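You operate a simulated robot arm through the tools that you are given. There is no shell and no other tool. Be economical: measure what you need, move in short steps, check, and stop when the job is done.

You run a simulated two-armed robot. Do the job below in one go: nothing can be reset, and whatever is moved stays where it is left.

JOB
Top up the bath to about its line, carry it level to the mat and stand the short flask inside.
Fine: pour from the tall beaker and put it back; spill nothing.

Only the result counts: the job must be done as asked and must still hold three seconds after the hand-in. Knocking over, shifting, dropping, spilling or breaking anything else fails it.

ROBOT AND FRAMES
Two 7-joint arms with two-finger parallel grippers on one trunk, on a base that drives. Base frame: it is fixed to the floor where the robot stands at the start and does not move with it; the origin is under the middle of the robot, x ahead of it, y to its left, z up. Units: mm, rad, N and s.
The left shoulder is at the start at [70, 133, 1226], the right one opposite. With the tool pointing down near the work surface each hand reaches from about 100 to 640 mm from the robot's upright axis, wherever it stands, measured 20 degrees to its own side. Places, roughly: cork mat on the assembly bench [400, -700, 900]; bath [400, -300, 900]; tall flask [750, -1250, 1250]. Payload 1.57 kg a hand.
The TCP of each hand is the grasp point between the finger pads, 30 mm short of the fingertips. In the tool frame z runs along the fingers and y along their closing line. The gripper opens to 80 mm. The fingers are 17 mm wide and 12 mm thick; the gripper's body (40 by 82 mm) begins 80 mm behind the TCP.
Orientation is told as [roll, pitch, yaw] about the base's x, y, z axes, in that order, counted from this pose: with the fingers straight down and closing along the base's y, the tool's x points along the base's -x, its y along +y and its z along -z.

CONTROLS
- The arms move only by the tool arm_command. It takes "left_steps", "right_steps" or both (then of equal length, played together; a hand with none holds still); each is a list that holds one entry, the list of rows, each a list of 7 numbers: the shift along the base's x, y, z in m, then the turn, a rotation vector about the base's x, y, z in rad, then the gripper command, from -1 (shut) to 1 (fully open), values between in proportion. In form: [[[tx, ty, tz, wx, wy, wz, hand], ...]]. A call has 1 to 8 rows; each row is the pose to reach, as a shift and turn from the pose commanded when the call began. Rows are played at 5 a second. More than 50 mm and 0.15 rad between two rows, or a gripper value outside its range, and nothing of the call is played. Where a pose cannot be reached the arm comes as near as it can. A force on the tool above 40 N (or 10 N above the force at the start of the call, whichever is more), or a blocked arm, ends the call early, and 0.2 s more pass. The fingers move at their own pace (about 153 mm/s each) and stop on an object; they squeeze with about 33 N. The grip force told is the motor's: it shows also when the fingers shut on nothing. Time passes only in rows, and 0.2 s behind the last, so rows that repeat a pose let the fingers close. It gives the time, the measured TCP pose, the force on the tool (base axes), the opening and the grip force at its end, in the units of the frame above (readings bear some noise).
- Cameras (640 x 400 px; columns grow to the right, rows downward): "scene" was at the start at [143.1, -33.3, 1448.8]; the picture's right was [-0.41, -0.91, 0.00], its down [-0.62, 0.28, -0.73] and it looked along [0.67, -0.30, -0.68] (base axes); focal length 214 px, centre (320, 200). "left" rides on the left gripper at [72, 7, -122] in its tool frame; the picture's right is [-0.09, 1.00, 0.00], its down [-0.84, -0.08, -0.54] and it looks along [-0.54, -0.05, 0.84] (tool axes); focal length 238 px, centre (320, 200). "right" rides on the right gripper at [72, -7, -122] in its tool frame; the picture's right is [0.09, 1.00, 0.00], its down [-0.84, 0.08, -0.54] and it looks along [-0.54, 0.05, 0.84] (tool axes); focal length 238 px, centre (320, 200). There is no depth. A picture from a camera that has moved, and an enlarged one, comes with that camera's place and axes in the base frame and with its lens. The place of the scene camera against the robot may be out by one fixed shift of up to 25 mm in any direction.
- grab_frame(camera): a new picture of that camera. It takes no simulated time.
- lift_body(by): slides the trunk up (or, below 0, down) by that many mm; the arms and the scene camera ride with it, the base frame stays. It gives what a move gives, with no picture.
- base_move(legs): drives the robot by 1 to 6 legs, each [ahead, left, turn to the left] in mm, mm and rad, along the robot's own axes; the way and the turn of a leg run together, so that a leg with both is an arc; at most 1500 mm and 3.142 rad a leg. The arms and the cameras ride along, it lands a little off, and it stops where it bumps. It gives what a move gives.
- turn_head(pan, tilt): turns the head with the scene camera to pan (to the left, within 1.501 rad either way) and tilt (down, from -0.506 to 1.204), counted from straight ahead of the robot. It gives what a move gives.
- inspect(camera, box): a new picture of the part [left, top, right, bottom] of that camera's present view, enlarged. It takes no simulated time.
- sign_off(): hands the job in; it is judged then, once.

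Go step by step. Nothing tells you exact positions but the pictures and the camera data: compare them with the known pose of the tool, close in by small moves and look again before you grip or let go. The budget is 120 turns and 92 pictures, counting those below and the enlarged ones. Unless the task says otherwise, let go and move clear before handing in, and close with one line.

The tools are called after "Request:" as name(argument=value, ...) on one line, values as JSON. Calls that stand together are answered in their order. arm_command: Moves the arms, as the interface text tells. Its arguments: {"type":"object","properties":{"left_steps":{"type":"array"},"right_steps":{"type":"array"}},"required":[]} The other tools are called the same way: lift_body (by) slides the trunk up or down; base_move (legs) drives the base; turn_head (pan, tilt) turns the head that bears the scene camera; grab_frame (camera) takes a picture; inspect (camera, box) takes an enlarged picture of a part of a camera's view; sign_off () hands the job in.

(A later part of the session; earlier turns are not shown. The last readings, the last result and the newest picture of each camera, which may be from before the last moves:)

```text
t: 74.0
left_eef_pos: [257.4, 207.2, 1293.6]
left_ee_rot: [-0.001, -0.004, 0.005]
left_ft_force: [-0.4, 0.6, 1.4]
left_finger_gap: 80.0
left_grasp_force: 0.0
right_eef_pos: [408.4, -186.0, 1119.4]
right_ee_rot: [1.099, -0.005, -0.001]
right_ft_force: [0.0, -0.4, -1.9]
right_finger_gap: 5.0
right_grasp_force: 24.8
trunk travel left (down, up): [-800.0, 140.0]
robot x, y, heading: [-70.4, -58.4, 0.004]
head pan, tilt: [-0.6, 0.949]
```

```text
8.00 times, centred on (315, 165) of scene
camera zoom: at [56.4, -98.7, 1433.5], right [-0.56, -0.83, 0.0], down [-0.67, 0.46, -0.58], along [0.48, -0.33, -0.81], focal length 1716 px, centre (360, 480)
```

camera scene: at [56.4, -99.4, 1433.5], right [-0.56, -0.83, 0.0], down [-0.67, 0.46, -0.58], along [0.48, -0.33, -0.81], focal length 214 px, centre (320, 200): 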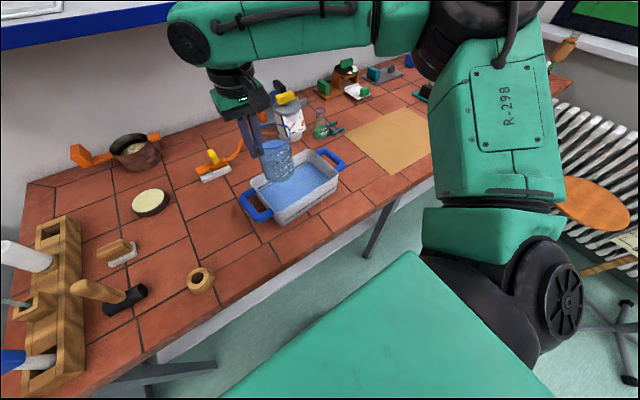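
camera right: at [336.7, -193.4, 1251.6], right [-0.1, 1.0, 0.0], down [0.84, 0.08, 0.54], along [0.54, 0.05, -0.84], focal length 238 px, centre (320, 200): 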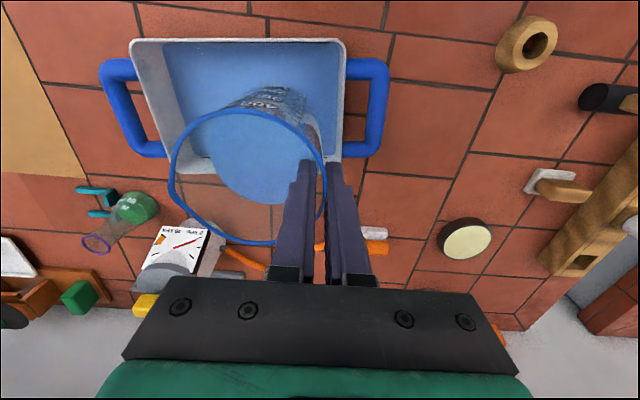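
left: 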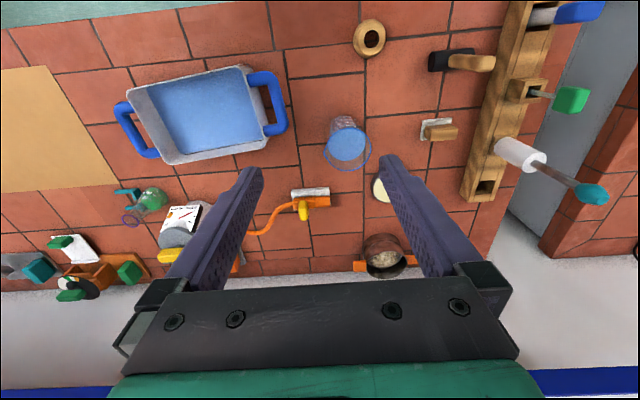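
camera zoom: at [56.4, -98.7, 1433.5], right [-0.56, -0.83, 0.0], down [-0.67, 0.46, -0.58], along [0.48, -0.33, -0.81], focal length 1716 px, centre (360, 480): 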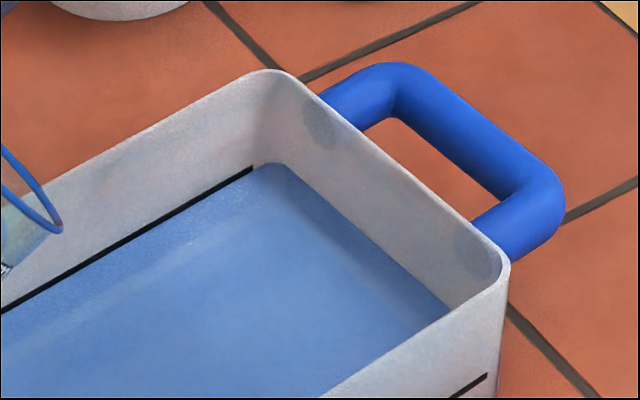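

Stopped just at the line's lower edge. A last small top-up of 0.05 rad to centre it.

Request:
arm_command(right_steps=[[[0, 0, 0, 0.05, 0, 0, -1], [0, 0, 0, 0.05, 0, 0, -1], [0, 0, 0, 0.05, 0, 0, -1], [0, 0, 0, 0.05, 0, 0, -1], [0, 0, 0, 0.05, 0, 0, -1], [0, 0, 0, 0.05, 0, 0, -1], [0, 0, 0, 0.05, 0, 0, -1], [0, 0, 0, 0.05, 0, 0, -1]]])

Request:
inspect(camera="scene", box=[280, 140, 350, 190])

```text
t: 75.8
left_eef_pos: [256.9, 206.1, 1293.7]
left_ee_rot: [-0.001, -0.007, 0.002]
left_ft_force: [-0.3, -0.7, -0.2]
left_finger_gap: 80.1
left_grasp_force: 0.1
right_eef_pos: [403.8, -187.3, 1123.2]
right_ee_rot: [1.139, -0.006, -0.005]
right_ft_force: [0.5, -0.6, -2.4]
right_finger_gap: 5.3
right_grasp_force: 25.0
right hand out of reach, approached as far as the arm can: row 1, 2, 3, 4, 5, 6, 7, 8
trunk travel left (down, up): [-800.0, 140.0]
robot x, y, heading: [-68.7, -60.8, 0.002]
head pan, tilt: [-0.6, 0.949]
```

```text
8.00 times, centred on (315, 165) of scene
camera zoom: at [56.3, -98.7, 1433.5], right [-0.56, -0.83, 0.0], down [-0.67, 0.46, -0.58], along [0.48, -0.33, -0.81], focal length 1716 px, centre (360, 480)
```

zoom: 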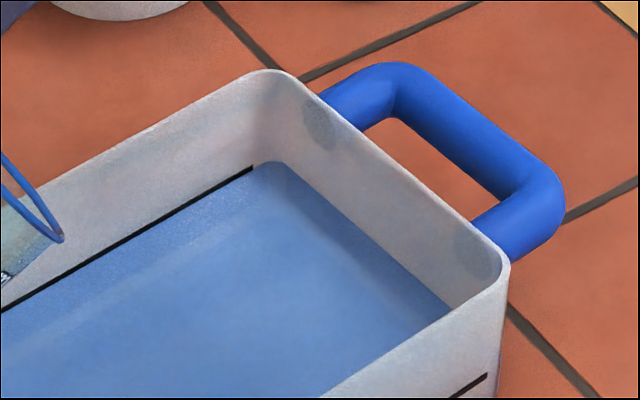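

The water is now on the line. Tilting the beaker back upright.

Request:
arm_command(right_steps=[[[0, 0, 0, -0.14, 0, 0, -1], [0, 0, 0, -0.28, 0, 0, -1], [0, 0, 0, -0.42, 0, 0, -1], [0, 0, 0, -0.56, 0, 0, -1], [0, 0, 0, -0.7, 0, 0, -1], [0, 0, 0, -0.84, 0, 0, -1], [0, 0, 0, -0.98, 0, 0, -1], [0.004, 0, 0.005, -1.12, 0, 0, -1]]])

Request:
grab_frame(camera="right")

```text
t: 77.6
left_eef_pos: [258.0, 207.9, 1291.7]
left_ee_rot: [-0.003, -0.005, 0.004]
left_ft_force: [0.4, -0.2, -0.7]
left_finger_gap: 80.2
left_grasp_force: 0.1
right_eef_pos: [408.4, -185.9, 1127.4]
right_ee_rot: [0.024, -0.002, 0.004]
right_ft_force: [0.5, -0.5, -2.4]
right_finger_gap: 5.3
right_grasp_force: 25.4
trunk travel left (down, up): [-800.0, 140.0]
robot x, y, heading: [-73.4, -59.5, 0.001]
head pan, tilt: [-0.6, 0.949]
```

```text
32 pictures are left
camera right: at [336.7, -196.5, 1249.8], right [-0.1, 1.0, 0.02], down [0.83, 0.07, 0.55], along [0.54, 0.07, -0.84], focal length 238 px, centre (320, 200)
```

right: 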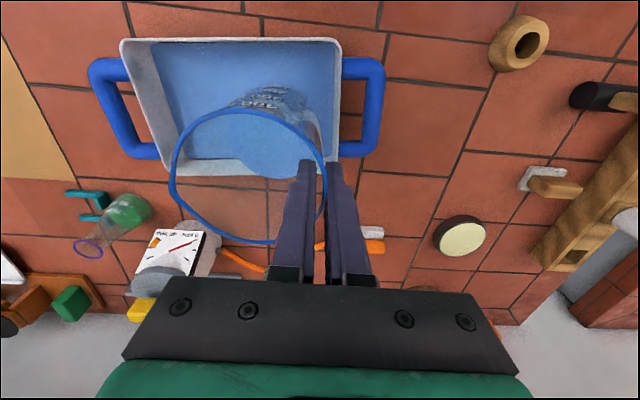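

Upright with the rest of the water. Driving it back to the original spot (485, 0).

Request:
base_move(legs=[[0, 226, 0], [78, 0, 0]])

Request:
arm_command(right_steps=[[[0, 0, -0.03, -0.024, 0, 0, -1], [0, 0, -0.06, -0.024, 0, 0, -1], [0, 0, -0.06, -0.024, 0, 0, -1]]])

Request:
grab_frame(camera="right")

```text
t: 80.0
left_eef_pos: [328.4, 433.8, 1296.2]
left_ee_rot: [0.0, -0.01, 0.002]
left_ft_force: [0.5, -0.4, -0.3]
left_finger_gap: 80.2
left_grasp_force: 0.0
right_eef_pos: [477.0, 38.2, 1130.5]
right_ee_rot: [0.029, -0.009, 0.001]
right_ft_force: [-0.3, -0.3, -3.4]
right_finger_gap: 5.0
right_grasp_force: 25.4
trunk travel left (down, up): [-800.0, 140.0]
robot x, y, heading: [4.3, 169.0, 0.002]
head pan, tilt: [-0.6, 0.949]
```

```text
t: 80.8
left_eef_pos: [335.8, 433.7, 1293.3]
left_ee_rot: [-0.003, -0.003, 0.004]
left_ft_force: [1.3, 0.2, 0.7]
left_finger_gap: 80.0
left_grasp_force: 0.1
right_eef_pos: [485.6, 38.9, 1067.4]
right_ee_rot: [0.005, 0.0, 0.003]
right_ft_force: [0.7, -0.1, -3.1]
right_finger_gap: 5.1
right_grasp_force: 25.0
trunk travel left (down, up): [-800.0, 140.0]
robot x, y, heading: [2.9, 170.9, -0.002]
head pan, tilt: [-0.6, 0.949]
```

```text
31 pictures are left
camera right: at [413.5, 32.0, 1189.7], right [-0.09, 1.0, 0.0], down [0.84, 0.08, 0.54], along [0.54, 0.05, -0.84], focal length 238 px, centre (320, 200)
```

right: 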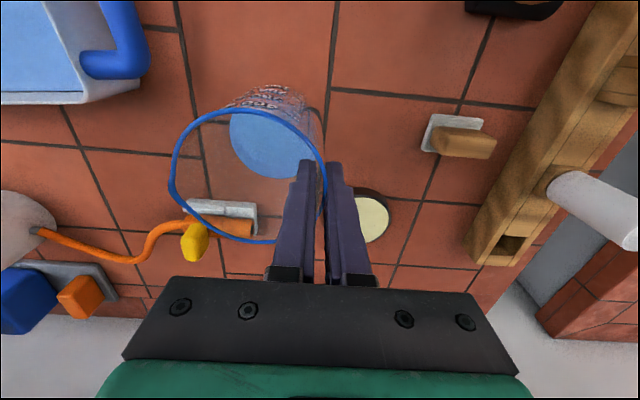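

Position is right. Lowering until it rests on the bench.

Request:
arm_command(right_steps=[[[0, 0, -0.025, 0, 0, 0, -1], [0, 0, -0.045, 0, 0, 0, -1], [0, 0, -0.058, 0, 0, 0, -1], [0, 0, -0.063, 0, 0, 0, -1], [0, 0, -0.0665, 0, 0, 0, -1], [0, 0, -0.0665, 0, 0, 0, -1]]])

```text
t: 82.2
left_eef_pos: [334.4, 432.3, 1294.7]
left_ee_rot: [-0.003, -0.005, 0.004]
left_ft_force: [-0.3, -0.3, 0.1]
left_finger_gap: 80.0
left_grasp_force: 0.1
right_eef_pos: [483.6, 39.7, 1002.1]
right_ee_rot: [0.003, -0.004, 0.002]
right_ft_force: [0.3, 0.0, -2.4]
right_finger_gap: 5.3
right_grasp_force: 24.7
trunk travel left (down, up): [-800.0, 140.0]
robot x, y, heading: [3.0, 166.2, 0.0]
head pan, tilt: [-0.6, 0.949]
```

Request:
arm_command(right_steps=[[[0, 0, -0.001, 0, 0, 0, -1], [0, 0, -0.002, 0, 0, 0, -1], [0, 0, -0.002, 0, 0, 0, -1]]])

```text
t: 83.0
left_eef_pos: [333.5, 434.5, 1294.3]
left_ee_rot: [-0.002, -0.005, 0.001]
left_ft_force: [-0.6, -0.4, 0.1]
left_finger_gap: 80.1
left_grasp_force: 0.1
right_eef_pos: [483.2, 39.2, 999.9]
right_ee_rot: [0.004, -0.005, 0.003]
right_ft_force: [0.0, 0.3, 4.5]
right_finger_gap: 5.1
right_grasp_force: 25.9
trunk travel left (down, up): [-800.0, 140.0]
robot x, y, heading: [4.9, 170.3, 0.006]
head pan, tilt: [-0.6, 0.949]
```

It now rests on the bench (force turned upward). Releasing and rising.

Request:
arm_command(right_steps=[[[0, 0, 0, 0, 0, 0, -0.5], [0, 0, 0, 0, 0, 0, 0.1], [0, 0, 0, 0, 0, 0, 0.1], [0, 0, 0.03, 0, 0, 0, 0.1], [0, 0, 0.06, 0, 0, 0, 0.1], [0, 0, 0.1, 0, 0, 0, 0.1], [0, 0, 0.14, 0, 0, 0, 0.5], [0, 0, 0.18, 0, 0, 0, 1]]])

Request:
grab_frame(camera="right")

```text
t: 84.8
left_eef_pos: [334.0, 433.5, 1294.2]
left_ee_rot: [-0.002, -0.006, 0.002]
left_ft_force: [-1.0, -0.3, -0.6]
left_finger_gap: 80.1
left_grasp_force: 0.0
right_eef_pos: [482.9, 40.8, 1180.4]
right_ee_rot: [0.002, -0.004, 0.003]
right_ft_force: [-0.7, 0.4, 0.4]
right_finger_gap: 80.0
right_grasp_force: 0.1
trunk travel left (down, up): [-800.0, 140.0]
robot x, y, heading: [3.6, 169.8, -0.002]
head pan, tilt: [-0.6, 0.949]
```

```text
30 pictures are left
camera right: at [411.0, 32.5, 1302.6], right [-0.1, 1.0, 0.0], down [0.83, 0.08, 0.55], along [0.54, 0.05, -0.84], focal length 238 px, centre (320, 200)
```

right: 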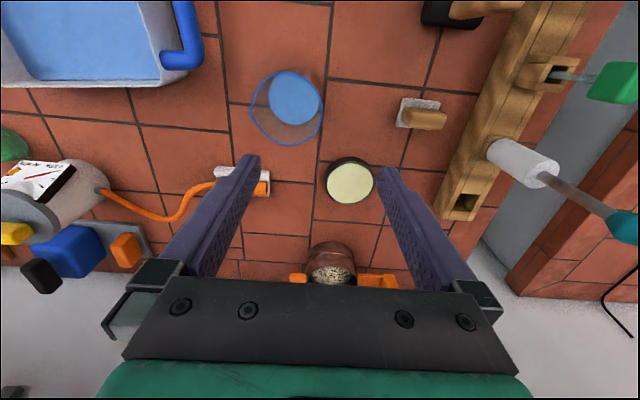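

The beaker is back and upright. Now I'll drive to centre on the bath and look at its handles with both hand cameras.

Request:
base_move(legs=[[0, -436, 0]])

Request:
arm_command(left_steps=[[[0.01, -0.03, -0.03, 0, 0, 0, 1], [0.02, -0.06, -0.06, 0, 0, 0, 1], [0.03, -0.08, -0.09, 0, 0, 0, 1], [0.04, -0.1, -0.12, 0, 0, 0, 1], [0.04, -0.11, -0.15, 0, 0, 0, 1]]], right_steps=[[[-0.02, 0, 0, 0, 0, 0, 1], [-0.04, 0, 0, 0, 0, 0, 1], [-0.06, 0, 0, 0, 0, 0, 1], [-0.08, 0, 0, 0, 0, 0, 1], [-0.09, -0.01, 0, 0, 0, 0, 1]]])

Request:
grab_frame(camera="right")

Request:
grab_frame(camera="left")

```text
t: 87.4
left_eef_pos: [333.9, 0.7, 1293.2]
left_ee_rot: [-0.004, -0.006, 0.003]
left_ft_force: [-1.1, 0.5, -0.9]
left_finger_gap: 80.0
left_grasp_force: 0.0
right_eef_pos: [485.3, -393.4, 1179.4]
right_ee_rot: [0.002, -0.004, 0.002]
right_ft_force: [-0.2, -0.5, -0.4]
right_finger_gap: 80.0
right_grasp_force: 0.1
trunk travel left (down, up): [-800.0, 140.0]
robot x, y, heading: [6.5, -268.4, 0.004]
head pan, tilt: [-0.6, 0.949]
```

```text
t: 88.6
left_eef_pos: [374.9, -112.0, 1143.1]
left_ee_rot: [-0.002, -0.007, 0.002]
left_ft_force: [-0.3, 0.4, -0.9]
left_finger_gap: 80.3
left_grasp_force: 0.0
right_eef_pos: [393.1, -405.8, 1179.1]
right_ee_rot: [0.005, -0.003, 0.001]
right_ft_force: [0.2, 0.2, 0.3]
right_finger_gap: 80.0
right_grasp_force: 0.0
trunk travel left (down, up): [-800.0, 140.0]
robot x, y, heading: [5.7, -267.1, 0.002]
head pan, tilt: [-0.6, 0.949]
```

```text
29 pictures are left
camera right: at [321.5, -412.7, 1301.9], right [-0.09, 1.0, 0.0], down [0.83, 0.08, 0.54], along [0.54, 0.05, -0.84], focal length 238 px, centre (320, 200)
```

right: 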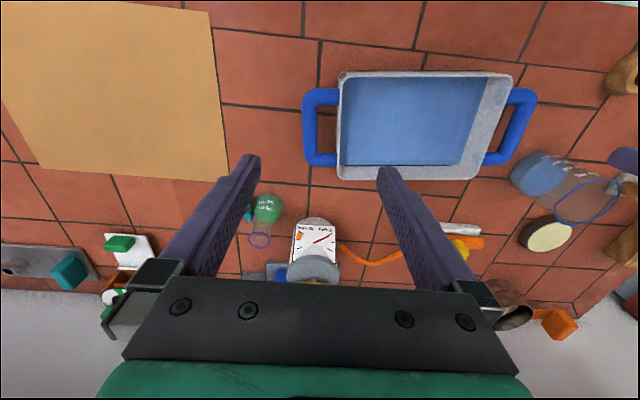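

```text
28 pictures are left
camera left: at [302.2, -105.0, 1264.6], right [0.09, 1.0, 0.0], down [0.83, -0.07, 0.55], along [0.55, -0.05, -0.84], focal length 238 px, centre (320, 200)
```

left: 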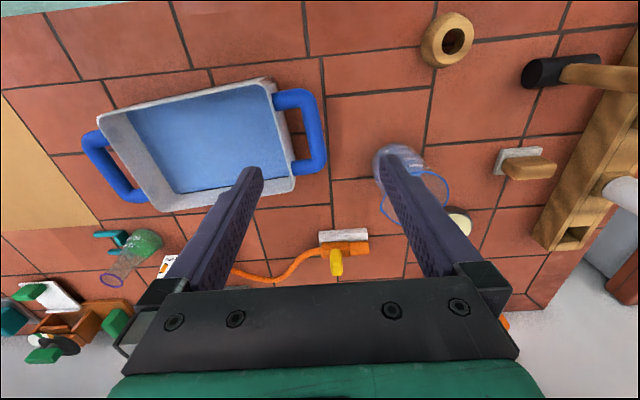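

Handles: right one at about (424, −419), left one at about (397, −122), bath turned ~0.09 rad. I'll bring both hands above them with that yaw and look again.

Request:
arm_command(left_steps=[[[0.006, -0.003, -0.03, 0, 0, 0.03, 0.1], [0.012, -0.006, -0.06, 0, 0, 0.06, 0.1], [0.018, -0.009, -0.09, 0, 0, 0.09, 0.1], [0.022, -0.01, -0.128, 0, 0, 0.09, 0.1], [0.022, -0.01, -0.128, 0, 0, 0.09, 0.1]]], right_steps=[[[0.008, -0.003, -0.04, 0, 0, 0.03, 0.1], [0.016, -0.006, -0.08, 0, 0, 0.06, 0.1], [0.024, -0.009, -0.12, 0, 0, 0.09, 0.1], [0.031, -0.0125, -0.164, 0, 0, 0.09, 0.1], [0.031, -0.0125, -0.164, 0, 0, 0.09, 0.1]]])

Request:
grab_frame(camera="right")

Request:
grab_frame(camera="left")

```text
t: 89.8
left_eef_pos: [396.5, -121.0, 1018.2]
left_ee_rot: [-0.002, -0.007, 0.09]
left_ft_force: [0.3, 1.0, 0.0]
left_finger_gap: 43.7
left_grasp_force: 0.1
right_eef_pos: [424.3, -416.7, 1016.3]
right_ee_rot: [0.004, -0.006, 0.093]
right_ft_force: [-0.2, 0.3, 0.2]
right_finger_gap: 43.8
right_grasp_force: 0.1
trunk travel left (down, up): [-800.0, 140.0]
robot x, y, heading: [5.9, -265.0, -0.002]
head pan, tilt: [-0.6, 0.949]
```

```text
27 pictures are left
camera right: at [352.9, -430.9, 1137.9], right [-0.18, 0.98, 0.0], down [0.82, 0.15, 0.55], along [0.54, 0.1, -0.84], focal length 238 px, centre (320, 200)
```

right: 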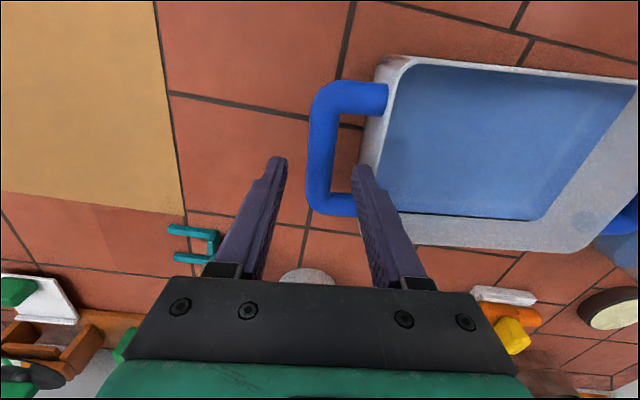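

```text
26 pictures are left
camera left: at [323.6, -121.2, 1138.2], right [0.0, 1.0, 0.0], down [0.84, 0.0, 0.55], along [0.55, 0.0, -0.84], focal length 238 px, centre (320, 200)
```

left: 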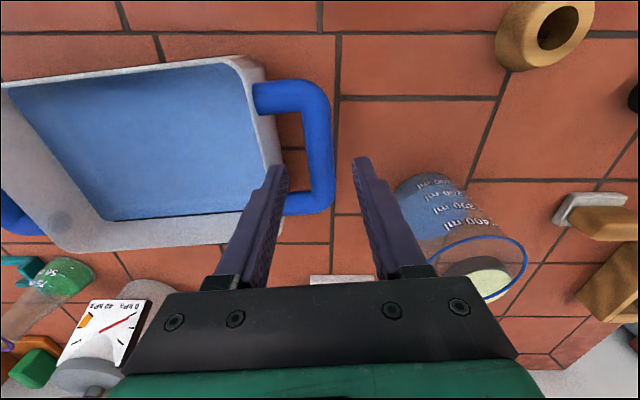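

Handle gaps next to the wall look tight. I'll enlarge both to check finger clearance.

Request:
inspect(camera="left", box=[220, 50, 380, 220])

Request:
inspect(camera="right", box=[260, 50, 420, 220])

```text
2.35 times, centred on (300, 135) of left
camera zoom: at [323.6, -121.2, 1138.2], right [0.0, 1.0, 0.0], down [0.84, 0.0, 0.55], along [0.55, 0.0, -0.84], focal length 561 px, centre (367, 353)
```

zoom: 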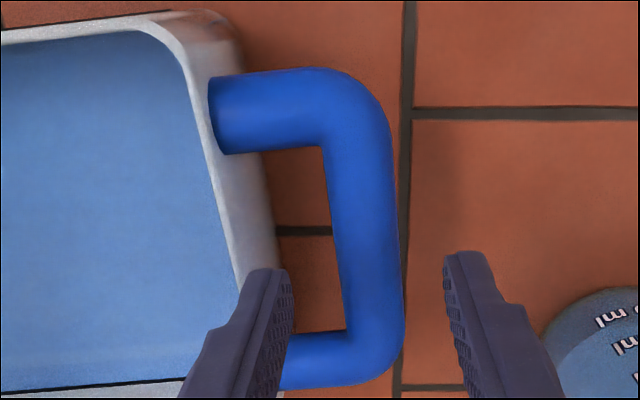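

```text
2.35 times, centred on (340, 135) of right
camera zoom: at [352.9, -430.9, 1137.9], right [-0.18, 0.98, 0.0], down [0.82, 0.15, 0.55], along [0.54, 0.1, -0.84], focal length 561 px, centre (273, 353)
```

zoom: 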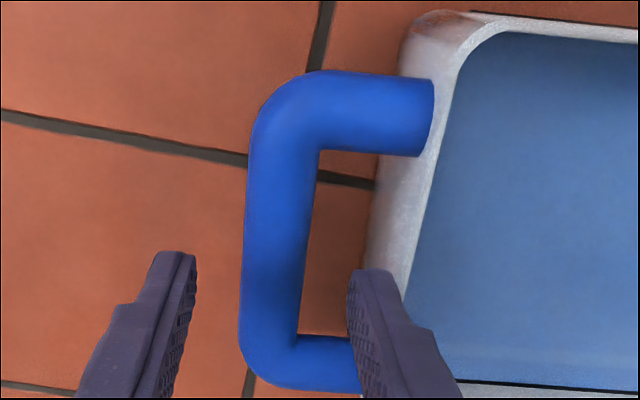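

There's enough room: about 30 mm between bar and wall, bar 23 mm thick. Descending both hands around the bars.

Request:
arm_command(left_steps=[[[0.001, -0.0006, -0.015, 0, 0, 0, 0.1], [0.001, -0.0006, -0.03, 0, 0, 0, 0.1], [0.001, -0.0006, -0.045, 0, 0, 0, 0.1], [0.001, -0.0006, -0.061, 0, 0, 0, 0.1], [0.001, -0.0006, -0.061, 0, 0, 0, 0.1]]], right_steps=[[[0.003, -0.0015, -0.015, 0, 0, 0, 0.1], [0.003, -0.0015, -0.03, 0, 0, 0, 0.1], [0.003, -0.0015, -0.045, 0, 0, 0, 0.1], [0.003, -0.0015, -0.059, 0, 0, 0, 0.1], [0.003, -0.0015, -0.059, 0, 0, 0, 0.1]]])

Request:
grab_frame(camera="left")

Request:
grab_frame(camera="right")

```text
t: 91.0
left_eef_pos: [397.3, -121.1, 956.1]
left_ee_rot: [-0.001, -0.006, 0.091]
left_ft_force: [0.5, -0.4, -0.6]
left_finger_gap: 44.3
left_grasp_force: 0.0
right_eef_pos: [427.6, -419.7, 955.6]
right_ee_rot: [0.004, -0.004, 0.092]
right_ft_force: [0.3, 0.5, -0.8]
right_finger_gap: 44.0
right_grasp_force: 0.0
trunk travel left (down, up): [-800.0, 140.0]
robot x, y, heading: [5.5, -268.9, 0.0]
head pan, tilt: [-0.6, 0.949]
```

```text
23 pictures are left
camera left: at [325.3, -121.1, 1076.6], right [0.0, 1.0, 0.0], down [0.84, 0.0, 0.55], along [0.55, 0.0, -0.84], focal length 238 px, centre (320, 200)
```

left: 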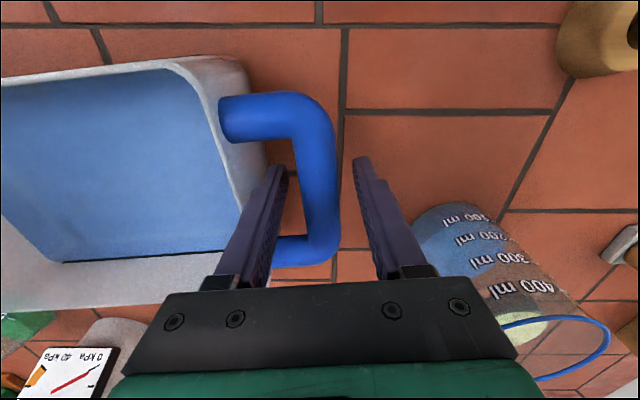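

```text
22 pictures are left
camera right: at [355.8, -432.7, 1078.7], right [-0.18, 0.98, 0.0], down [0.82, 0.15, 0.55], along [0.54, 0.1, -0.84], focal length 238 px, centre (320, 200)
```

right: 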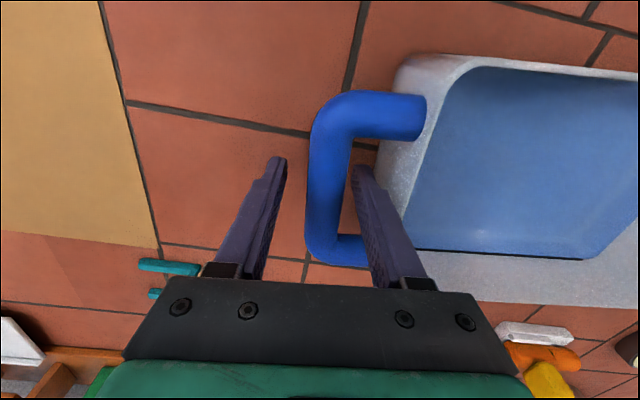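

Both bars sit between the fingers. Closing both hands.

Request:
arm_command(left_steps=[[[0, 0, 0, 0, 0, 0, -0.3], [0, 0, 0, 0, 0, 0, -0.6], [0, 0, 0, 0, 0, 0, -1], [0, 0, 0, 0, 0, 0, -1], [0, 0, 0, 0, 0, 0, -1]]], right_steps=[[[0, 0, 0, 0, 0, 0, -0.3], [0, 0, 0, 0, 0, 0, -0.6], [0, 0, 0, 0, 0, 0, -1], [0, 0, 0, 0, 0, 0, -1], [0, 0, 0, 0, 0, 0, -1]]])

Request:
arm_command(left_steps=[[[0, 0, 0.004, 0, 0, 0, -1], [0, 0, 0.01, 0, 0, 0, -1], [0, 0, 0.016, 0, 0, 0, -1], [0, 0, 0.022, 0, 0, 0, -1], [0, 0, 0.022, 0, 0, 0, -1]]], right_steps=[[[0, 0, 0.004, 0, 0, 0, -1], [0, 0, 0.01, 0, 0, 0, -1], [0, 0, 0.016, 0, 0, 0, -1], [0, 0, 0.022, 0, 0, 0, -1], [0, 0, 0.022, 0, 0, 0, -1]]])

Request:
grab_frame(camera="scene")

```text
t: 92.2
left_eef_pos: [397.9, -124.7, 956.6]
left_ee_rot: [-0.009, -0.007, 0.091]
left_ft_force: [3.4, -36.8, 0.6]
left_finger_gap: 21.8
left_grasp_force: 33.4
right_eef_pos: [427.6, -416.1, 956.7]
right_ee_rot: [0.011, -0.005, 0.094]
right_ft_force: [-6.3, 36.5, -0.1]
right_finger_gap: 21.8
right_grasp_force: 33.3
trunk travel left (down, up): [-800.0, 140.0]
robot x, y, heading: [2.8, -264.4, -0.002]
head pan, tilt: [-0.6, 0.949]
```

```text
t: 93.4
left_eef_pos: [398.9, -123.0, 976.4]
left_ee_rot: [-0.012, -0.007, 0.091]
left_ft_force: [6.1, -39.6, -3.6]
left_finger_gap: 22.1
left_grasp_force: 32.8
right_eef_pos: [430.1, -415.5, 979.3]
right_ee_rot: [0.01, -0.006, 0.093]
right_ft_force: [-6.4, 39.4, -4.5]
right_finger_gap: 21.7
right_grasp_force: 32.8
trunk travel left (down, up): [-800.0, 140.0]
robot x, y, heading: [6.0, -266.8, -0.002]
head pan, tilt: [-0.6, 0.949]
```

```text
21 pictures are left
camera scene: at [133.9, -306.7, 1433.4], right [-0.56, -0.83, 0.0], down [-0.67, 0.46, -0.58], along [0.48, -0.33, -0.81], focal length 214 px, centre (320, 200)
```

scene: 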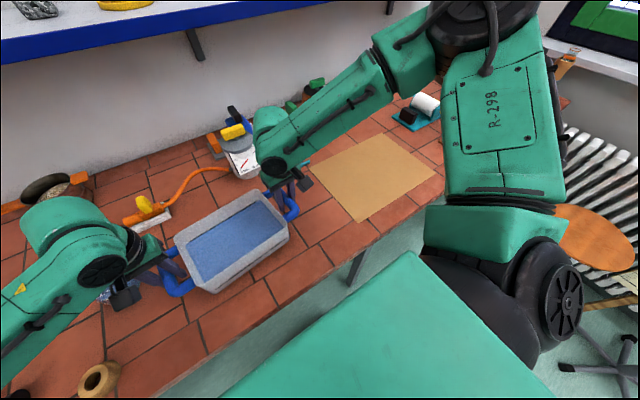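

Bath is lifted level; the hands pull apart at ~38 N, so I'll relax them by 3 mm each, then raise it a bit more.

Request:
arm_command(left_steps=[[[0, -0.002, 0, 0, 0, 0, -1], [0, -0.0035, 0, 0, 0, 0, -1], [0, -0.0035, 0, 0, 0, 0, -1]]], right_steps=[[[0, 0.002, 0, 0, 0, 0, -1], [0, 0.0035, 0, 0, 0, 0, -1], [0, 0.0035, 0, 0, 0, 0, -1]]])

Request:
arm_command(left_steps=[[[0, 0, 0.008, 0, 0, 0, -1], [0, 0, 0.016, 0, 0, 0, -1], [0, 0, 0.024, 0, 0, 0, -1], [0, 0, 0.033, 0, 0, 0, -1], [0, 0, 0.033, 0, 0, 0, -1]]], right_steps=[[[0, 0, 0.008, 0, 0, 0, -1], [0, 0, 0.016, 0, 0, 0, -1], [0, 0, 0.024, 0, 0, 0, -1], [0, 0, 0.031, 0, 0, 0, -1], [0, 0, 0.031, 0, 0, 0, -1]]])

```text
t: 94.2
left_eef_pos: [398.0, -123.0, 975.6]
left_ee_rot: [0.001, -0.003, 0.094]
left_ft_force: [2.3, -7.3, -4.2]
left_finger_gap: 22.1
left_grasp_force: 33.5
right_eef_pos: [430.2, -416.8, 977.4]
right_ee_rot: [0.001, 0.0, 0.091]
right_ft_force: [-2.9, 8.0, -4.2]
right_finger_gap: 21.5
right_grasp_force: 33.3
trunk travel left (down, up): [-800.0, 140.0]
robot x, y, heading: [6.6, -264.4, -0.001]
head pan, tilt: [-0.6, 0.949]
```

```text
t: 95.4
left_eef_pos: [398.9, -123.5, 1009.7]
left_ee_rot: [0.0, -0.004, 0.096]
left_ft_force: [0.3, 11.2, -5.4]
left_finger_gap: 21.8
left_grasp_force: 33.2
right_eef_pos: [429.2, -417.0, 1009.2]
right_ee_rot: [0.002, -0.003, 0.094]
right_ft_force: [-1.0, -12.0, -3.8]
right_finger_gap: 21.9
right_grasp_force: 33.0
trunk travel left (down, up): [-800.0, 140.0]
robot x, y, heading: [3.5, -265.5, 0.003]
head pan, tilt: [-0.6, 0.949]
```

The bath hangs level 50 mm up. The mat spans about x 296–553, y −565 to −917, so I'll drive 470 mm right.

Request:
base_move(legs=[[5, -160, 0], [5, -160, 0], [0, -150, 0]])

Request:
grab_frame(camera="scene")

```text
t: 98.8
left_eef_pos: [408.5, -590.7, 1008.8]
left_ee_rot: [0.0, -0.004, 0.095]
left_ft_force: [-1.2, 27.2, -4.8]
left_finger_gap: 22.2
left_grasp_force: 33.2
right_eef_pos: [439.2, -883.3, 1009.8]
right_ee_rot: [-0.002, 0.0, 0.093]
right_ft_force: [1.6, -26.2, -4.0]
right_finger_gap: 21.7
right_grasp_force: 32.8
trunk travel left (down, up): [-800.0, 140.0]
robot x, y, heading: [13.7, -737.8, 0.002]
head pan, tilt: [-0.6, 0.949]
```

```text
20 pictures are left
camera scene: at [144.4, -773.1, 1433.5], right [-0.56, -0.83, 0.0], down [-0.67, 0.46, -0.58], along [0.48, -0.33, -0.81], focal length 214 px, centre (320, 200)
```

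scene: 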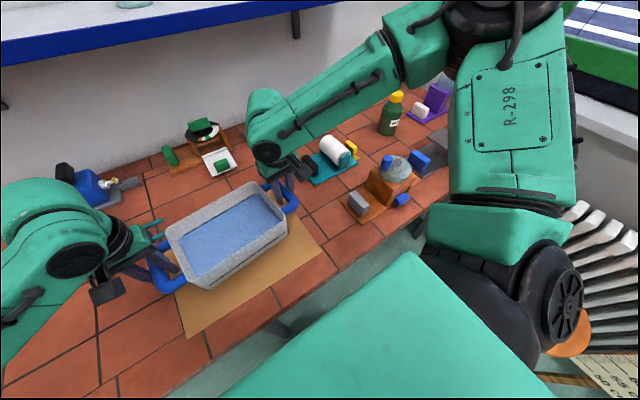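

Bath is over the mat, level. Lowering with both hands, easing the side force.

Request:
arm_command(left_steps=[[[0, 0.001, -0.01, 0, 0, 0, -1], [0, 0.0015, -0.02, 0, 0, 0, -1], [0, 0.0015, -0.03, 0, 0, 0, -1], [0, 0.0015, -0.04, 0, 0, 0, -1], [0, 0.0015, -0.045, 0, 0, 0, -1], [0, 0.0015, -0.045, 0, 0, 0, -1]]], right_steps=[[[0, -0.001, -0.01, 0, 0, 0, -1], [0, -0.0015, -0.02, 0, 0, 0, -1], [0, -0.0015, -0.03, 0, 0, 0, -1], [0, -0.0015, -0.04, 0, 0, 0, -1], [0, -0.0015, -0.045, 0, 0, 0, -1], [0, -0.0015, -0.045, 0, 0, 0, -1]]])

Request:
arm_command(left_steps=[[[0, 0, -0.002, 0, 0, 0, -1], [0, 0, -0.004, 0, 0, 0, -1], [0, 0, -0.006, 0, 0, 0, -1], [0, 0, -0.006, 0, 0, 0, -1]]], right_steps=[[[0, 0, -0.002, 0, 0, 0, -1], [0, 0, -0.004, 0, 0, 0, -1], [0, 0, -0.006, 0, 0, 0, -1], [0, 0, -0.006, 0, 0, 0, -1]]])

```text
t: 100.2
left_eef_pos: [408.1, -593.2, 965.1]
left_ee_rot: [-0.005, -0.005, 0.092]
left_ft_force: [5.3, -30.0, -4.3]
left_finger_gap: 22.0
left_grasp_force: 33.0
right_eef_pos: [439.2, -886.2, 965.4]
right_ee_rot: [0.003, -0.001, 0.094]
right_ft_force: [-5.3, 30.6, -4.0]
right_finger_gap: 21.6
right_grasp_force: 32.9
trunk travel left (down, up): [-800.0, 140.0]
robot x, y, heading: [15.4, -734.4, 0.003]
head pan, tilt: [-0.6, 0.949]
```

```text
t: 101.2
left_eef_pos: [408.5, -593.1, 959.2]
left_ee_rot: [-0.005, -0.004, 0.091]
left_ft_force: [6.4, -30.8, -5.2]
left_finger_gap: 22.3
left_grasp_force: 32.7
right_eef_pos: [440.3, -885.8, 959.2]
right_ee_rot: [0.005, -0.004, 0.096]
right_ft_force: [-6.1, 30.6, -4.7]
right_finger_gap: 21.8
right_grasp_force: 33.0
trunk travel left (down, up): [-800.0, 140.0]
robot x, y, heading: [18.3, -737.5, 0.004]
head pan, tilt: [-0.6, 0.949]
```

Request:
arm_command(left_steps=[[[0, -0.001, -0.001, 0, 0, 0, -1], [0, -0.001, -0.002, 0, 0, 0, -1], [0, -0.001, -0.003, 0, 0, 0, -1], [0, -0.001, -0.003, 0, 0, 0, -1]]], right_steps=[[[0, 0.001, -0.001, 0, 0, 0, -1], [0, 0.001, -0.002, 0, 0, 0, -1], [0, 0.001, -0.003, 0, 0, 0, -1], [0, 0.001, -0.003, 0, 0, 0, -1]]])

```text
t: 102.2
left_eef_pos: [408.6, -592.6, 956.1]
left_ee_rot: [-0.002, -0.006, 0.095]
left_ft_force: [6.4, -21.2, -1.7]
left_finger_gap: 21.8
left_grasp_force: 32.6
right_eef_pos: [439.6, -884.4, 958.2]
right_ee_rot: [0.001, -0.004, 0.094]
right_ft_force: [0.2, 20.7, 13.6]
right_finger_gap: 21.9
right_grasp_force: 33.1
trunk travel left (down, up): [-800.0, 140.0]
robot x, y, heading: [13.5, -738.2, -0.0]
head pan, tilt: [-0.6, 0.949]
```

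Right side touches; lowering the left a further millimetre, easing the right.

Request:
arm_command(left_steps=[[[0, 0, -0.001, 0, 0, 0, -1], [0, -0.001, -0.0015, 0, 0, 0, -1], [0, -0.001, -0.0015, 0, 0, 0, -1]]], right_steps=[[[0, 0, 0.0005, 0, 0, 0, -1], [0, 0.001, 0.0008, 0, 0, 0, -1], [0, 0.001, 0.0008, 0, 0, 0, -1]]])

```text
t: 103.0
left_eef_pos: [408.6, -593.0, 955.4]
left_ee_rot: [0.004, -0.01, 0.096]
left_ft_force: [4.9, -7.6, 18.1]
left_finger_gap: 21.9
left_grasp_force: 33.4
right_eef_pos: [438.6, -885.9, 957.0]
right_ee_rot: [-0.001, -0.003, 0.094]
right_ft_force: [2.8, 9.9, 2.2]
right_finger_gap: 21.7
right_grasp_force: 33.5
trunk travel left (down, up): [-800.0, 140.0]
robot x, y, heading: [15.4, -737.4, 0.001]
head pan, tilt: [-0.6, 0.949]
```

Both sides rest on the mat. Opening to 44 mm and rising with both hands.

Request:
arm_command(left_steps=[[[0, 0, 0, 0, 0, 0, -0.3], [0, 0, 0, 0, 0, 0, 0.1], [0, 0, 0, 0, 0, 0, 0.1], [0, 0, 0.03, 0, 0, 0, 0.1], [0, 0, 0.06, 0, 0, 0, 0.1], [0, 0, 0.1, 0, 0, 0, 0.1], [0, 0, 0.14, 0, 0, 0, 0.1], [0, 0, 0.18, 0, 0, 0, 0.1]]], right_steps=[[[0, 0, 0, 0, 0, 0, -0.3], [0, 0, 0, 0, 0, 0, 0.1], [0, 0, 0, 0, 0, 0, 0.1], [0, 0, 0.03, 0, 0, 0, 0.1], [0, 0, 0.06, 0, 0, 0, 0.1], [0, 0, 0.1, 0, 0, 0, 0.1], [0, 0, 0.14, 0, 0, 0, 0.1], [0, 0, 0.18, 0, 0, 0, 0.1]]])

Request:
grab_frame(camera="left")

```text
t: 104.8
left_eef_pos: [406.1, -593.2, 1134.1]
left_ee_rot: [0.001, -0.004, 0.095]
left_ft_force: [-0.3, -0.1, -0.7]
left_finger_gap: 44.0
left_grasp_force: 0.1
right_eef_pos: [437.8, -885.7, 1137.2]
right_ee_rot: [-0.001, -0.002, 0.092]
right_ft_force: [-0.2, 0.9, -1.0]
right_finger_gap: 44.0
right_grasp_force: 0.1
trunk travel left (down, up): [-800.0, 140.0]
robot x, y, heading: [15.4, -736.2, 0.0]
head pan, tilt: [-0.6, 0.949]
```

```text
19 pictures are left
camera left: at [334.9, -593.6, 1256.2], right [0.0, 1.0, 0.0], down [0.84, 0.0, 0.55], along [0.55, 0.0, -0.84], focal length 238 px, centre (320, 200)
```

left: 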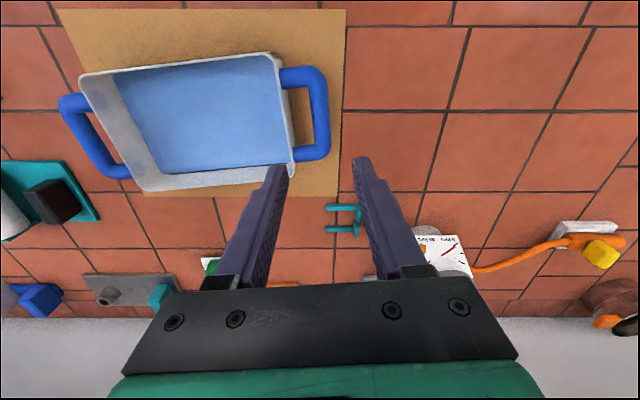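

The bath stands on the mat. Next the flask, near (620, −495): I'll tuck the right hand away, shift the base left and forward, and view the flask with the left camera.

Request:
arm_command(left_steps=[[[0.01, 0, 0.01, 0, 0, -0.02, 0.5], [0.02, 0, 0.02, 0, 0, -0.04, 0.5], [0.03, 0, 0.02, 0, 0, -0.06, 0.5], [0.04, 0, 0.02, 0, 0, -0.08, 0.5], [0.05, 0, 0.02, 0, 0, -0.095, 0.5]]], right_steps=[[[-0.02, -0.02, 0.02, 0, 0, 0, 0.1], [-0.04, -0.04, 0.04, 0, 0, 0, 0.1], [-0.06, -0.06, 0.06, 0, 0, 0, 0.1], [-0.08, -0.08, 0.08, 0, 0, 0, 0.1], [-0.1, -0.1, 0.1, 0, 0, 0, 0.1]]])

Request:
base_move(legs=[[35, 115, 0]])

Request:
grab_frame(camera="left")

```text
t: 106.0
left_eef_pos: [456.7, -594.9, 1155.0]
left_ee_rot: [0.005, -0.007, -0.004]
left_ft_force: [-0.7, 0.0, 0.8]
left_finger_gap: 60.0
left_grasp_force: 0.0
right_eef_pos: [337.4, -985.4, 1237.2]
right_ee_rot: [0.001, -0.001, 0.094]
right_ft_force: [0.2, 0.8, 0.3]
right_finger_gap: 44.2
right_grasp_force: 0.0
trunk travel left (down, up): [-800.0, 140.0]
robot x, y, heading: [11.5, -735.3, 0.005]
head pan, tilt: [-0.6, 0.949]
```

```text
t: 107.3
left_eef_pos: [491.6, -481.4, 1155.3]
left_ee_rot: [0.003, -0.004, -0.002]
left_ft_force: [0.5, 0.3, 0.2]
left_finger_gap: 60.0
left_grasp_force: 0.0
right_eef_pos: [373.4, -873.5, 1237.1]
right_ee_rot: [0.002, -0.003, 0.092]
right_ft_force: [-0.1, 0.0, 0.1]
right_finger_gap: 44.0
right_grasp_force: 0.0
trunk travel left (down, up): [-800.0, 140.0]
robot x, y, heading: [47.0, -622.7, 0.008]
head pan, tilt: [-0.6, 0.949]
```

```text
18 pictures are left
camera left: at [419.6, -475.1, 1276.2], right [0.09, 1.0, 0.0], down [0.83, -0.08, 0.55], along [0.54, -0.05, -0.84], focal length 238 px, centre (320, 200)
```

left: 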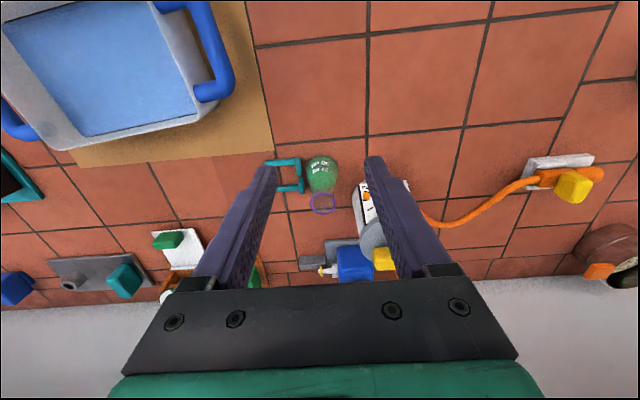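

Flask is at about (602, −487), rim near z=1005. I'll raise the trunk 100 mm and edge the base forward for reach.

Request:
lift_body(by=100)

Request:
base_move(legs=[[30, 0, 0]])

Request:
arm_command(left_steps=[[[0.015, -0.002, -0.04, 0, 0, 0, 0.5], [0.03, -0.004, -0.08, 0, 0, 0, 0.5], [0.045, -0.006, -0.12, 0, 0, 0, 0.5], [0.06, -0.006, -0.15, 0, 0, 0, 0.5], [0.078, -0.006, -0.17, 0, 0, 0, 0.5], [0.078, -0.006, -0.17, 0, 0, 0, 0.5]]])

Request:
grab_frame(camera="left")

```text
t: 108.6
left_eef_pos: [493.2, -480.2, 1254.2]
left_ee_rot: [0.003, -0.006, -0.002]
left_ft_force: [0.1, 0.1, -0.1]
left_finger_gap: 60.1
left_grasp_force: 0.1
right_eef_pos: [374.9, -870.5, 1337.1]
right_ee_rot: [0.0, -0.001, 0.093]
right_ft_force: [0.4, 0.4, -0.8]
right_finger_gap: 44.1
right_grasp_force: 0.1
trunk travel left (down, up): [-900.0, 40.0]
robot x, y, heading: [51.1, -624.3, 0.001]
head pan, tilt: [-0.6, 0.949]
```

```text
t: 109.5
left_eef_pos: [509.6, -479.9, 1256.1]
left_ee_rot: [0.0, -0.009, -0.005]
left_ft_force: [-0.3, 0.9, 0.1]
left_finger_gap: 59.9
left_grasp_force: 0.1
right_eef_pos: [390.1, -870.2, 1338.6]
right_ee_rot: [0.0, -0.004, 0.089]
right_ft_force: [0.5, 1.0, -0.3]
right_finger_gap: 44.0
right_grasp_force: 0.0
trunk travel left (down, up): [-900.0, 40.0]
robot x, y, heading: [69.7, -619.7, -0.006]
head pan, tilt: [-0.6, 0.949]
stopped in leg 1: the robot was blocked; the commanded pose is now the measured one
```

```text
t: 110.9
left_eef_pos: [589.7, -486.1, 1084.8]
left_ee_rot: [0.002, -0.006, -0.006]
left_ft_force: [0.6, 0.3, -1.0]
left_finger_gap: 60.0
left_grasp_force: 0.1
right_eef_pos: [392.8, -869.9, 1337.8]
right_ee_rot: [0.0, -0.002, 0.089]
right_ft_force: [-0.1, -0.1, 0.0]
right_finger_gap: 44.1
right_grasp_force: 0.0
trunk travel left (down, up): [-900.0, 40.0]
robot x, y, heading: [66.9, -620.5, 0.003]
head pan, tilt: [-0.6, 0.949]
```

```text
17 pictures are left
camera left: at [517.7, -478.5, 1206.1], right [0.1, 1.0, 0.0], down [0.83, -0.08, 0.55], along [0.54, -0.05, -0.84], focal length 238 px, centre (320, 200)
```

left: 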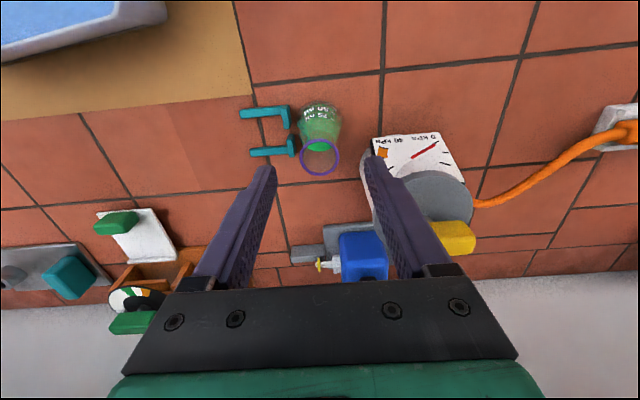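

Flask rim centre confirmed at (601, −486). Lining up, narrowing to 50 mm, and descending around the neck.

Request:
arm_command(left_steps=[[[0.006, 0, 0, 0, 0, 0, 0.25], [0.011, 0, -0.02, 0, 0, 0, 0.25], [0.011, 0, -0.04, 0, 0, 0, 0.25], [0.011, 0, -0.04, 0, 0, 0, 0.25]]])

Request:
grab_frame(camera="left")

```text
t: 111.9
left_eef_pos: [599.7, -485.5, 1045.3]
left_ee_rot: [0.002, -0.005, -0.006]
left_ft_force: [-0.9, -0.4, -0.5]
left_finger_gap: 50.0
left_grasp_force: 0.0
right_eef_pos: [391.6, -870.6, 1338.6]
right_ee_rot: [0.002, -0.003, 0.091]
right_ft_force: [0.8, -0.1, -0.2]
right_finger_gap: 44.1
right_grasp_force: 0.0
trunk travel left (down, up): [-900.0, 40.0]
robot x, y, heading: [70.4, -623.4, -0.003]
head pan, tilt: [-0.6, 0.949]
```

```text
16 pictures are left
camera left: at [528.2, -478.2, 1165.8], right [0.1, 1.0, 0.0], down [0.83, -0.08, 0.55], along [0.54, -0.05, -0.84], focal length 238 px, centre (320, 200)
```

left: 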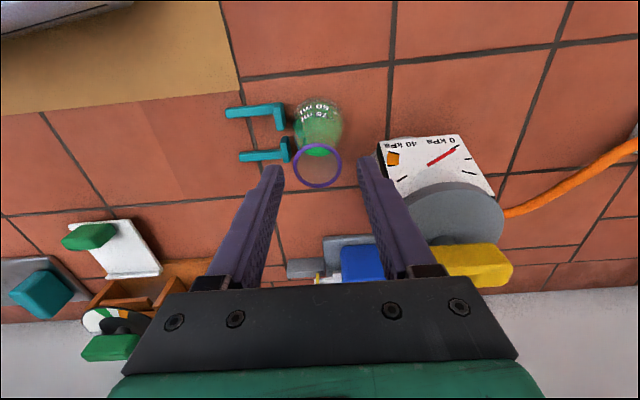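

Request:
arm_command(left_steps=[[[0.002, -0.001, -0.012, 0, 0, 0, 0.25], [0.002, -0.001, -0.024, 0, 0, 0, 0.25], [0.002, -0.001, -0.036, 0, 0, 0, 0.25], [0.002, -0.001, -0.048, 0, 0, 0, 0.25], [0.002, -0.001, -0.048, 0, 0, 0, 0.25]]])

Request:
inspect(camera="left", box=[200, 80, 440, 260])

```text
t: 113.1
left_eef_pos: [601.1, -486.3, 997.4]
left_ee_rot: [0.001, -0.006, -0.005]
left_ft_force: [-0.5, -0.5, 0.4]
left_finger_gap: 50.0
left_grasp_force: 0.1
right_eef_pos: [393.4, -870.0, 1337.2]
right_ee_rot: [-0.001, -0.003, 0.09]
right_ft_force: [0.2, -0.1, 0.6]
right_finger_gap: 44.0
right_grasp_force: 0.1
trunk travel left (down, up): [-900.0, 40.0]
robot x, y, heading: [69.7, -622.1, 0.005]
head pan, tilt: [-0.6, 0.949]
```

```text
2.22 times, centred on (320, 170) of left
camera zoom: at [530.7, -479.3, 1118.0], right [0.1, 1.0, 0.0], down [0.83, -0.08, 0.55], along [0.54, -0.05, -0.84], focal length 530 px, centre (320, 267)
```

zoom: 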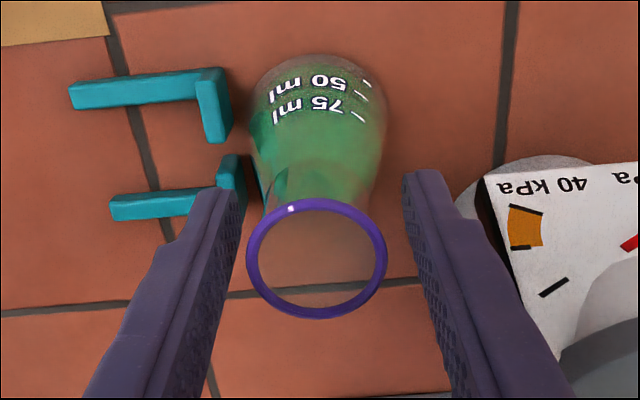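

Aligned with the neck. Lowering 6 mm more and closing.

Request:
arm_command(left_steps=[[[0, 0, -0.006, 0, 0, 0, 0.25], [0, 0, -0.006, 0, 0, 0, -0.1], [0, 0, -0.006, 0, 0, 0, -0.5], [0, 0, -0.006, 0, 0, 0, -1], [0, 0, -0.006, 0, 0, 0, -1], [0, 0, -0.006, 0, 0, 0, -1]]])

Request:
arm_command(left_steps=[[[0, 0, 0.01, 0, 0, 0, -1], [0, 0, 0.03, 0, 0, 0, -1], [0, 0, 0.06, 0, 0, 0, -1], [0, 0, 0.09, 0, 0, 0, -1], [0, 0, 0.09, 0, 0, 0, -1]]])

Request:
grab_frame(camera="left")

```text
t: 114.5
left_eef_pos: [602.8, -485.0, 990.7]
left_ee_rot: [0.001, -0.005, -0.004]
left_ft_force: [-0.9, -0.1, 0.3]
left_finger_gap: 33.3
left_grasp_force: 32.7
right_eef_pos: [392.5, -870.4, 1338.4]
right_ee_rot: [0.0, -0.001, 0.092]
right_ft_force: [-0.1, 1.0, 0.0]
right_finger_gap: 44.1
right_grasp_force: 0.0
trunk travel left (down, up): [-900.0, 40.0]
robot x, y, heading: [69.8, -622.1, -0.001]
head pan, tilt: [-0.6, 0.949]
```

```text
t: 115.7
left_eef_pos: [604.2, -485.7, 1081.9]
left_ee_rot: [0.003, -0.004, -0.004]
left_ft_force: [0.5, -0.2, -1.8]
left_finger_gap: 33.3
left_grasp_force: 33.3
right_eef_pos: [391.5, -870.8, 1337.9]
right_ee_rot: [-0.001, -0.002, 0.09]
right_ft_force: [-0.5, -0.1, -0.9]
right_finger_gap: 44.1
right_grasp_force: 0.1
trunk travel left (down, up): [-900.0, 40.0]
robot x, y, heading: [68.4, -621.5, -0.001]
head pan, tilt: [-0.6, 0.949]
```

```text
14 pictures are left
camera left: at [531.2, -479.3, 1202.0], right [0.1, 1.0, 0.0], down [0.83, -0.08, 0.55], along [0.54, -0.05, -0.84], focal length 238 px, centre (320, 200)
```

left: 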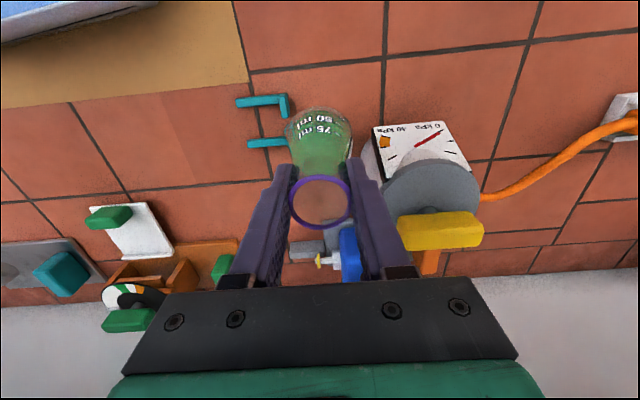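

Flask lifted cleanly. Raising further, then driving back and right to bring it over the bath's middle.

Request:
arm_command(left_steps=[[[0, 0, 0.015, 0, 0, 0, -1], [0, 0, 0.03, 0, 0, 0, -1], [0, 0, 0.04, 0, 0, 0, -1], [0, 0, 0.04, 0, 0, 0, -1]]])

Request:
base_move(legs=[[-180, 0, 0], [0, -225, 0]])

Request:
grab_frame(camera="left")

```text
t: 116.7
left_eef_pos: [602.5, -485.2, 1120.9]
left_ee_rot: [0.002, -0.006, -0.003]
left_ft_force: [0.8, -0.1, -1.4]
left_finger_gap: 33.4
left_grasp_force: 32.5
right_eef_pos: [392.4, -870.7, 1337.4]
right_ee_rot: [0.0, -0.003, 0.091]
right_ft_force: [-0.7, 0.1, -0.3]
right_finger_gap: 43.4
right_grasp_force: 0.0
trunk travel left (down, up): [-900.0, 40.0]
robot x, y, heading: [73.3, -620.2, -0.001]
head pan, tilt: [-0.6, 0.949]
```

```text
t: 119.5
left_eef_pos: [423.3, -709.5, 1121.0]
left_ee_rot: [-0.003, -0.005, -0.005]
left_ft_force: [-0.5, 0.4, -1.0]
left_finger_gap: 33.2
left_grasp_force: 33.1
right_eef_pos: [211.9, -1092.4, 1338.8]
right_ee_rot: [-0.004, 0.0, 0.091]
right_ft_force: [-0.2, 1.4, -0.1]
right_finger_gap: 44.2
right_grasp_force: 0.0
trunk travel left (down, up): [-900.0, 40.0]
robot x, y, heading: [-113.9, -849.9, -0.001]
head pan, tilt: [-0.6, 0.949]
```

```text
13 pictures are left
camera left: at [350.6, -701.3, 1241.1], right [0.1, 1.0, 0.0], down [0.83, -0.08, 0.55], along [0.54, -0.05, -0.84], focal length 238 px, centre (320, 200)
```

left: 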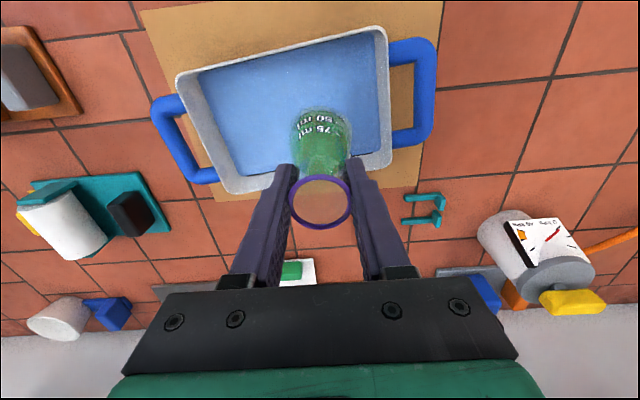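

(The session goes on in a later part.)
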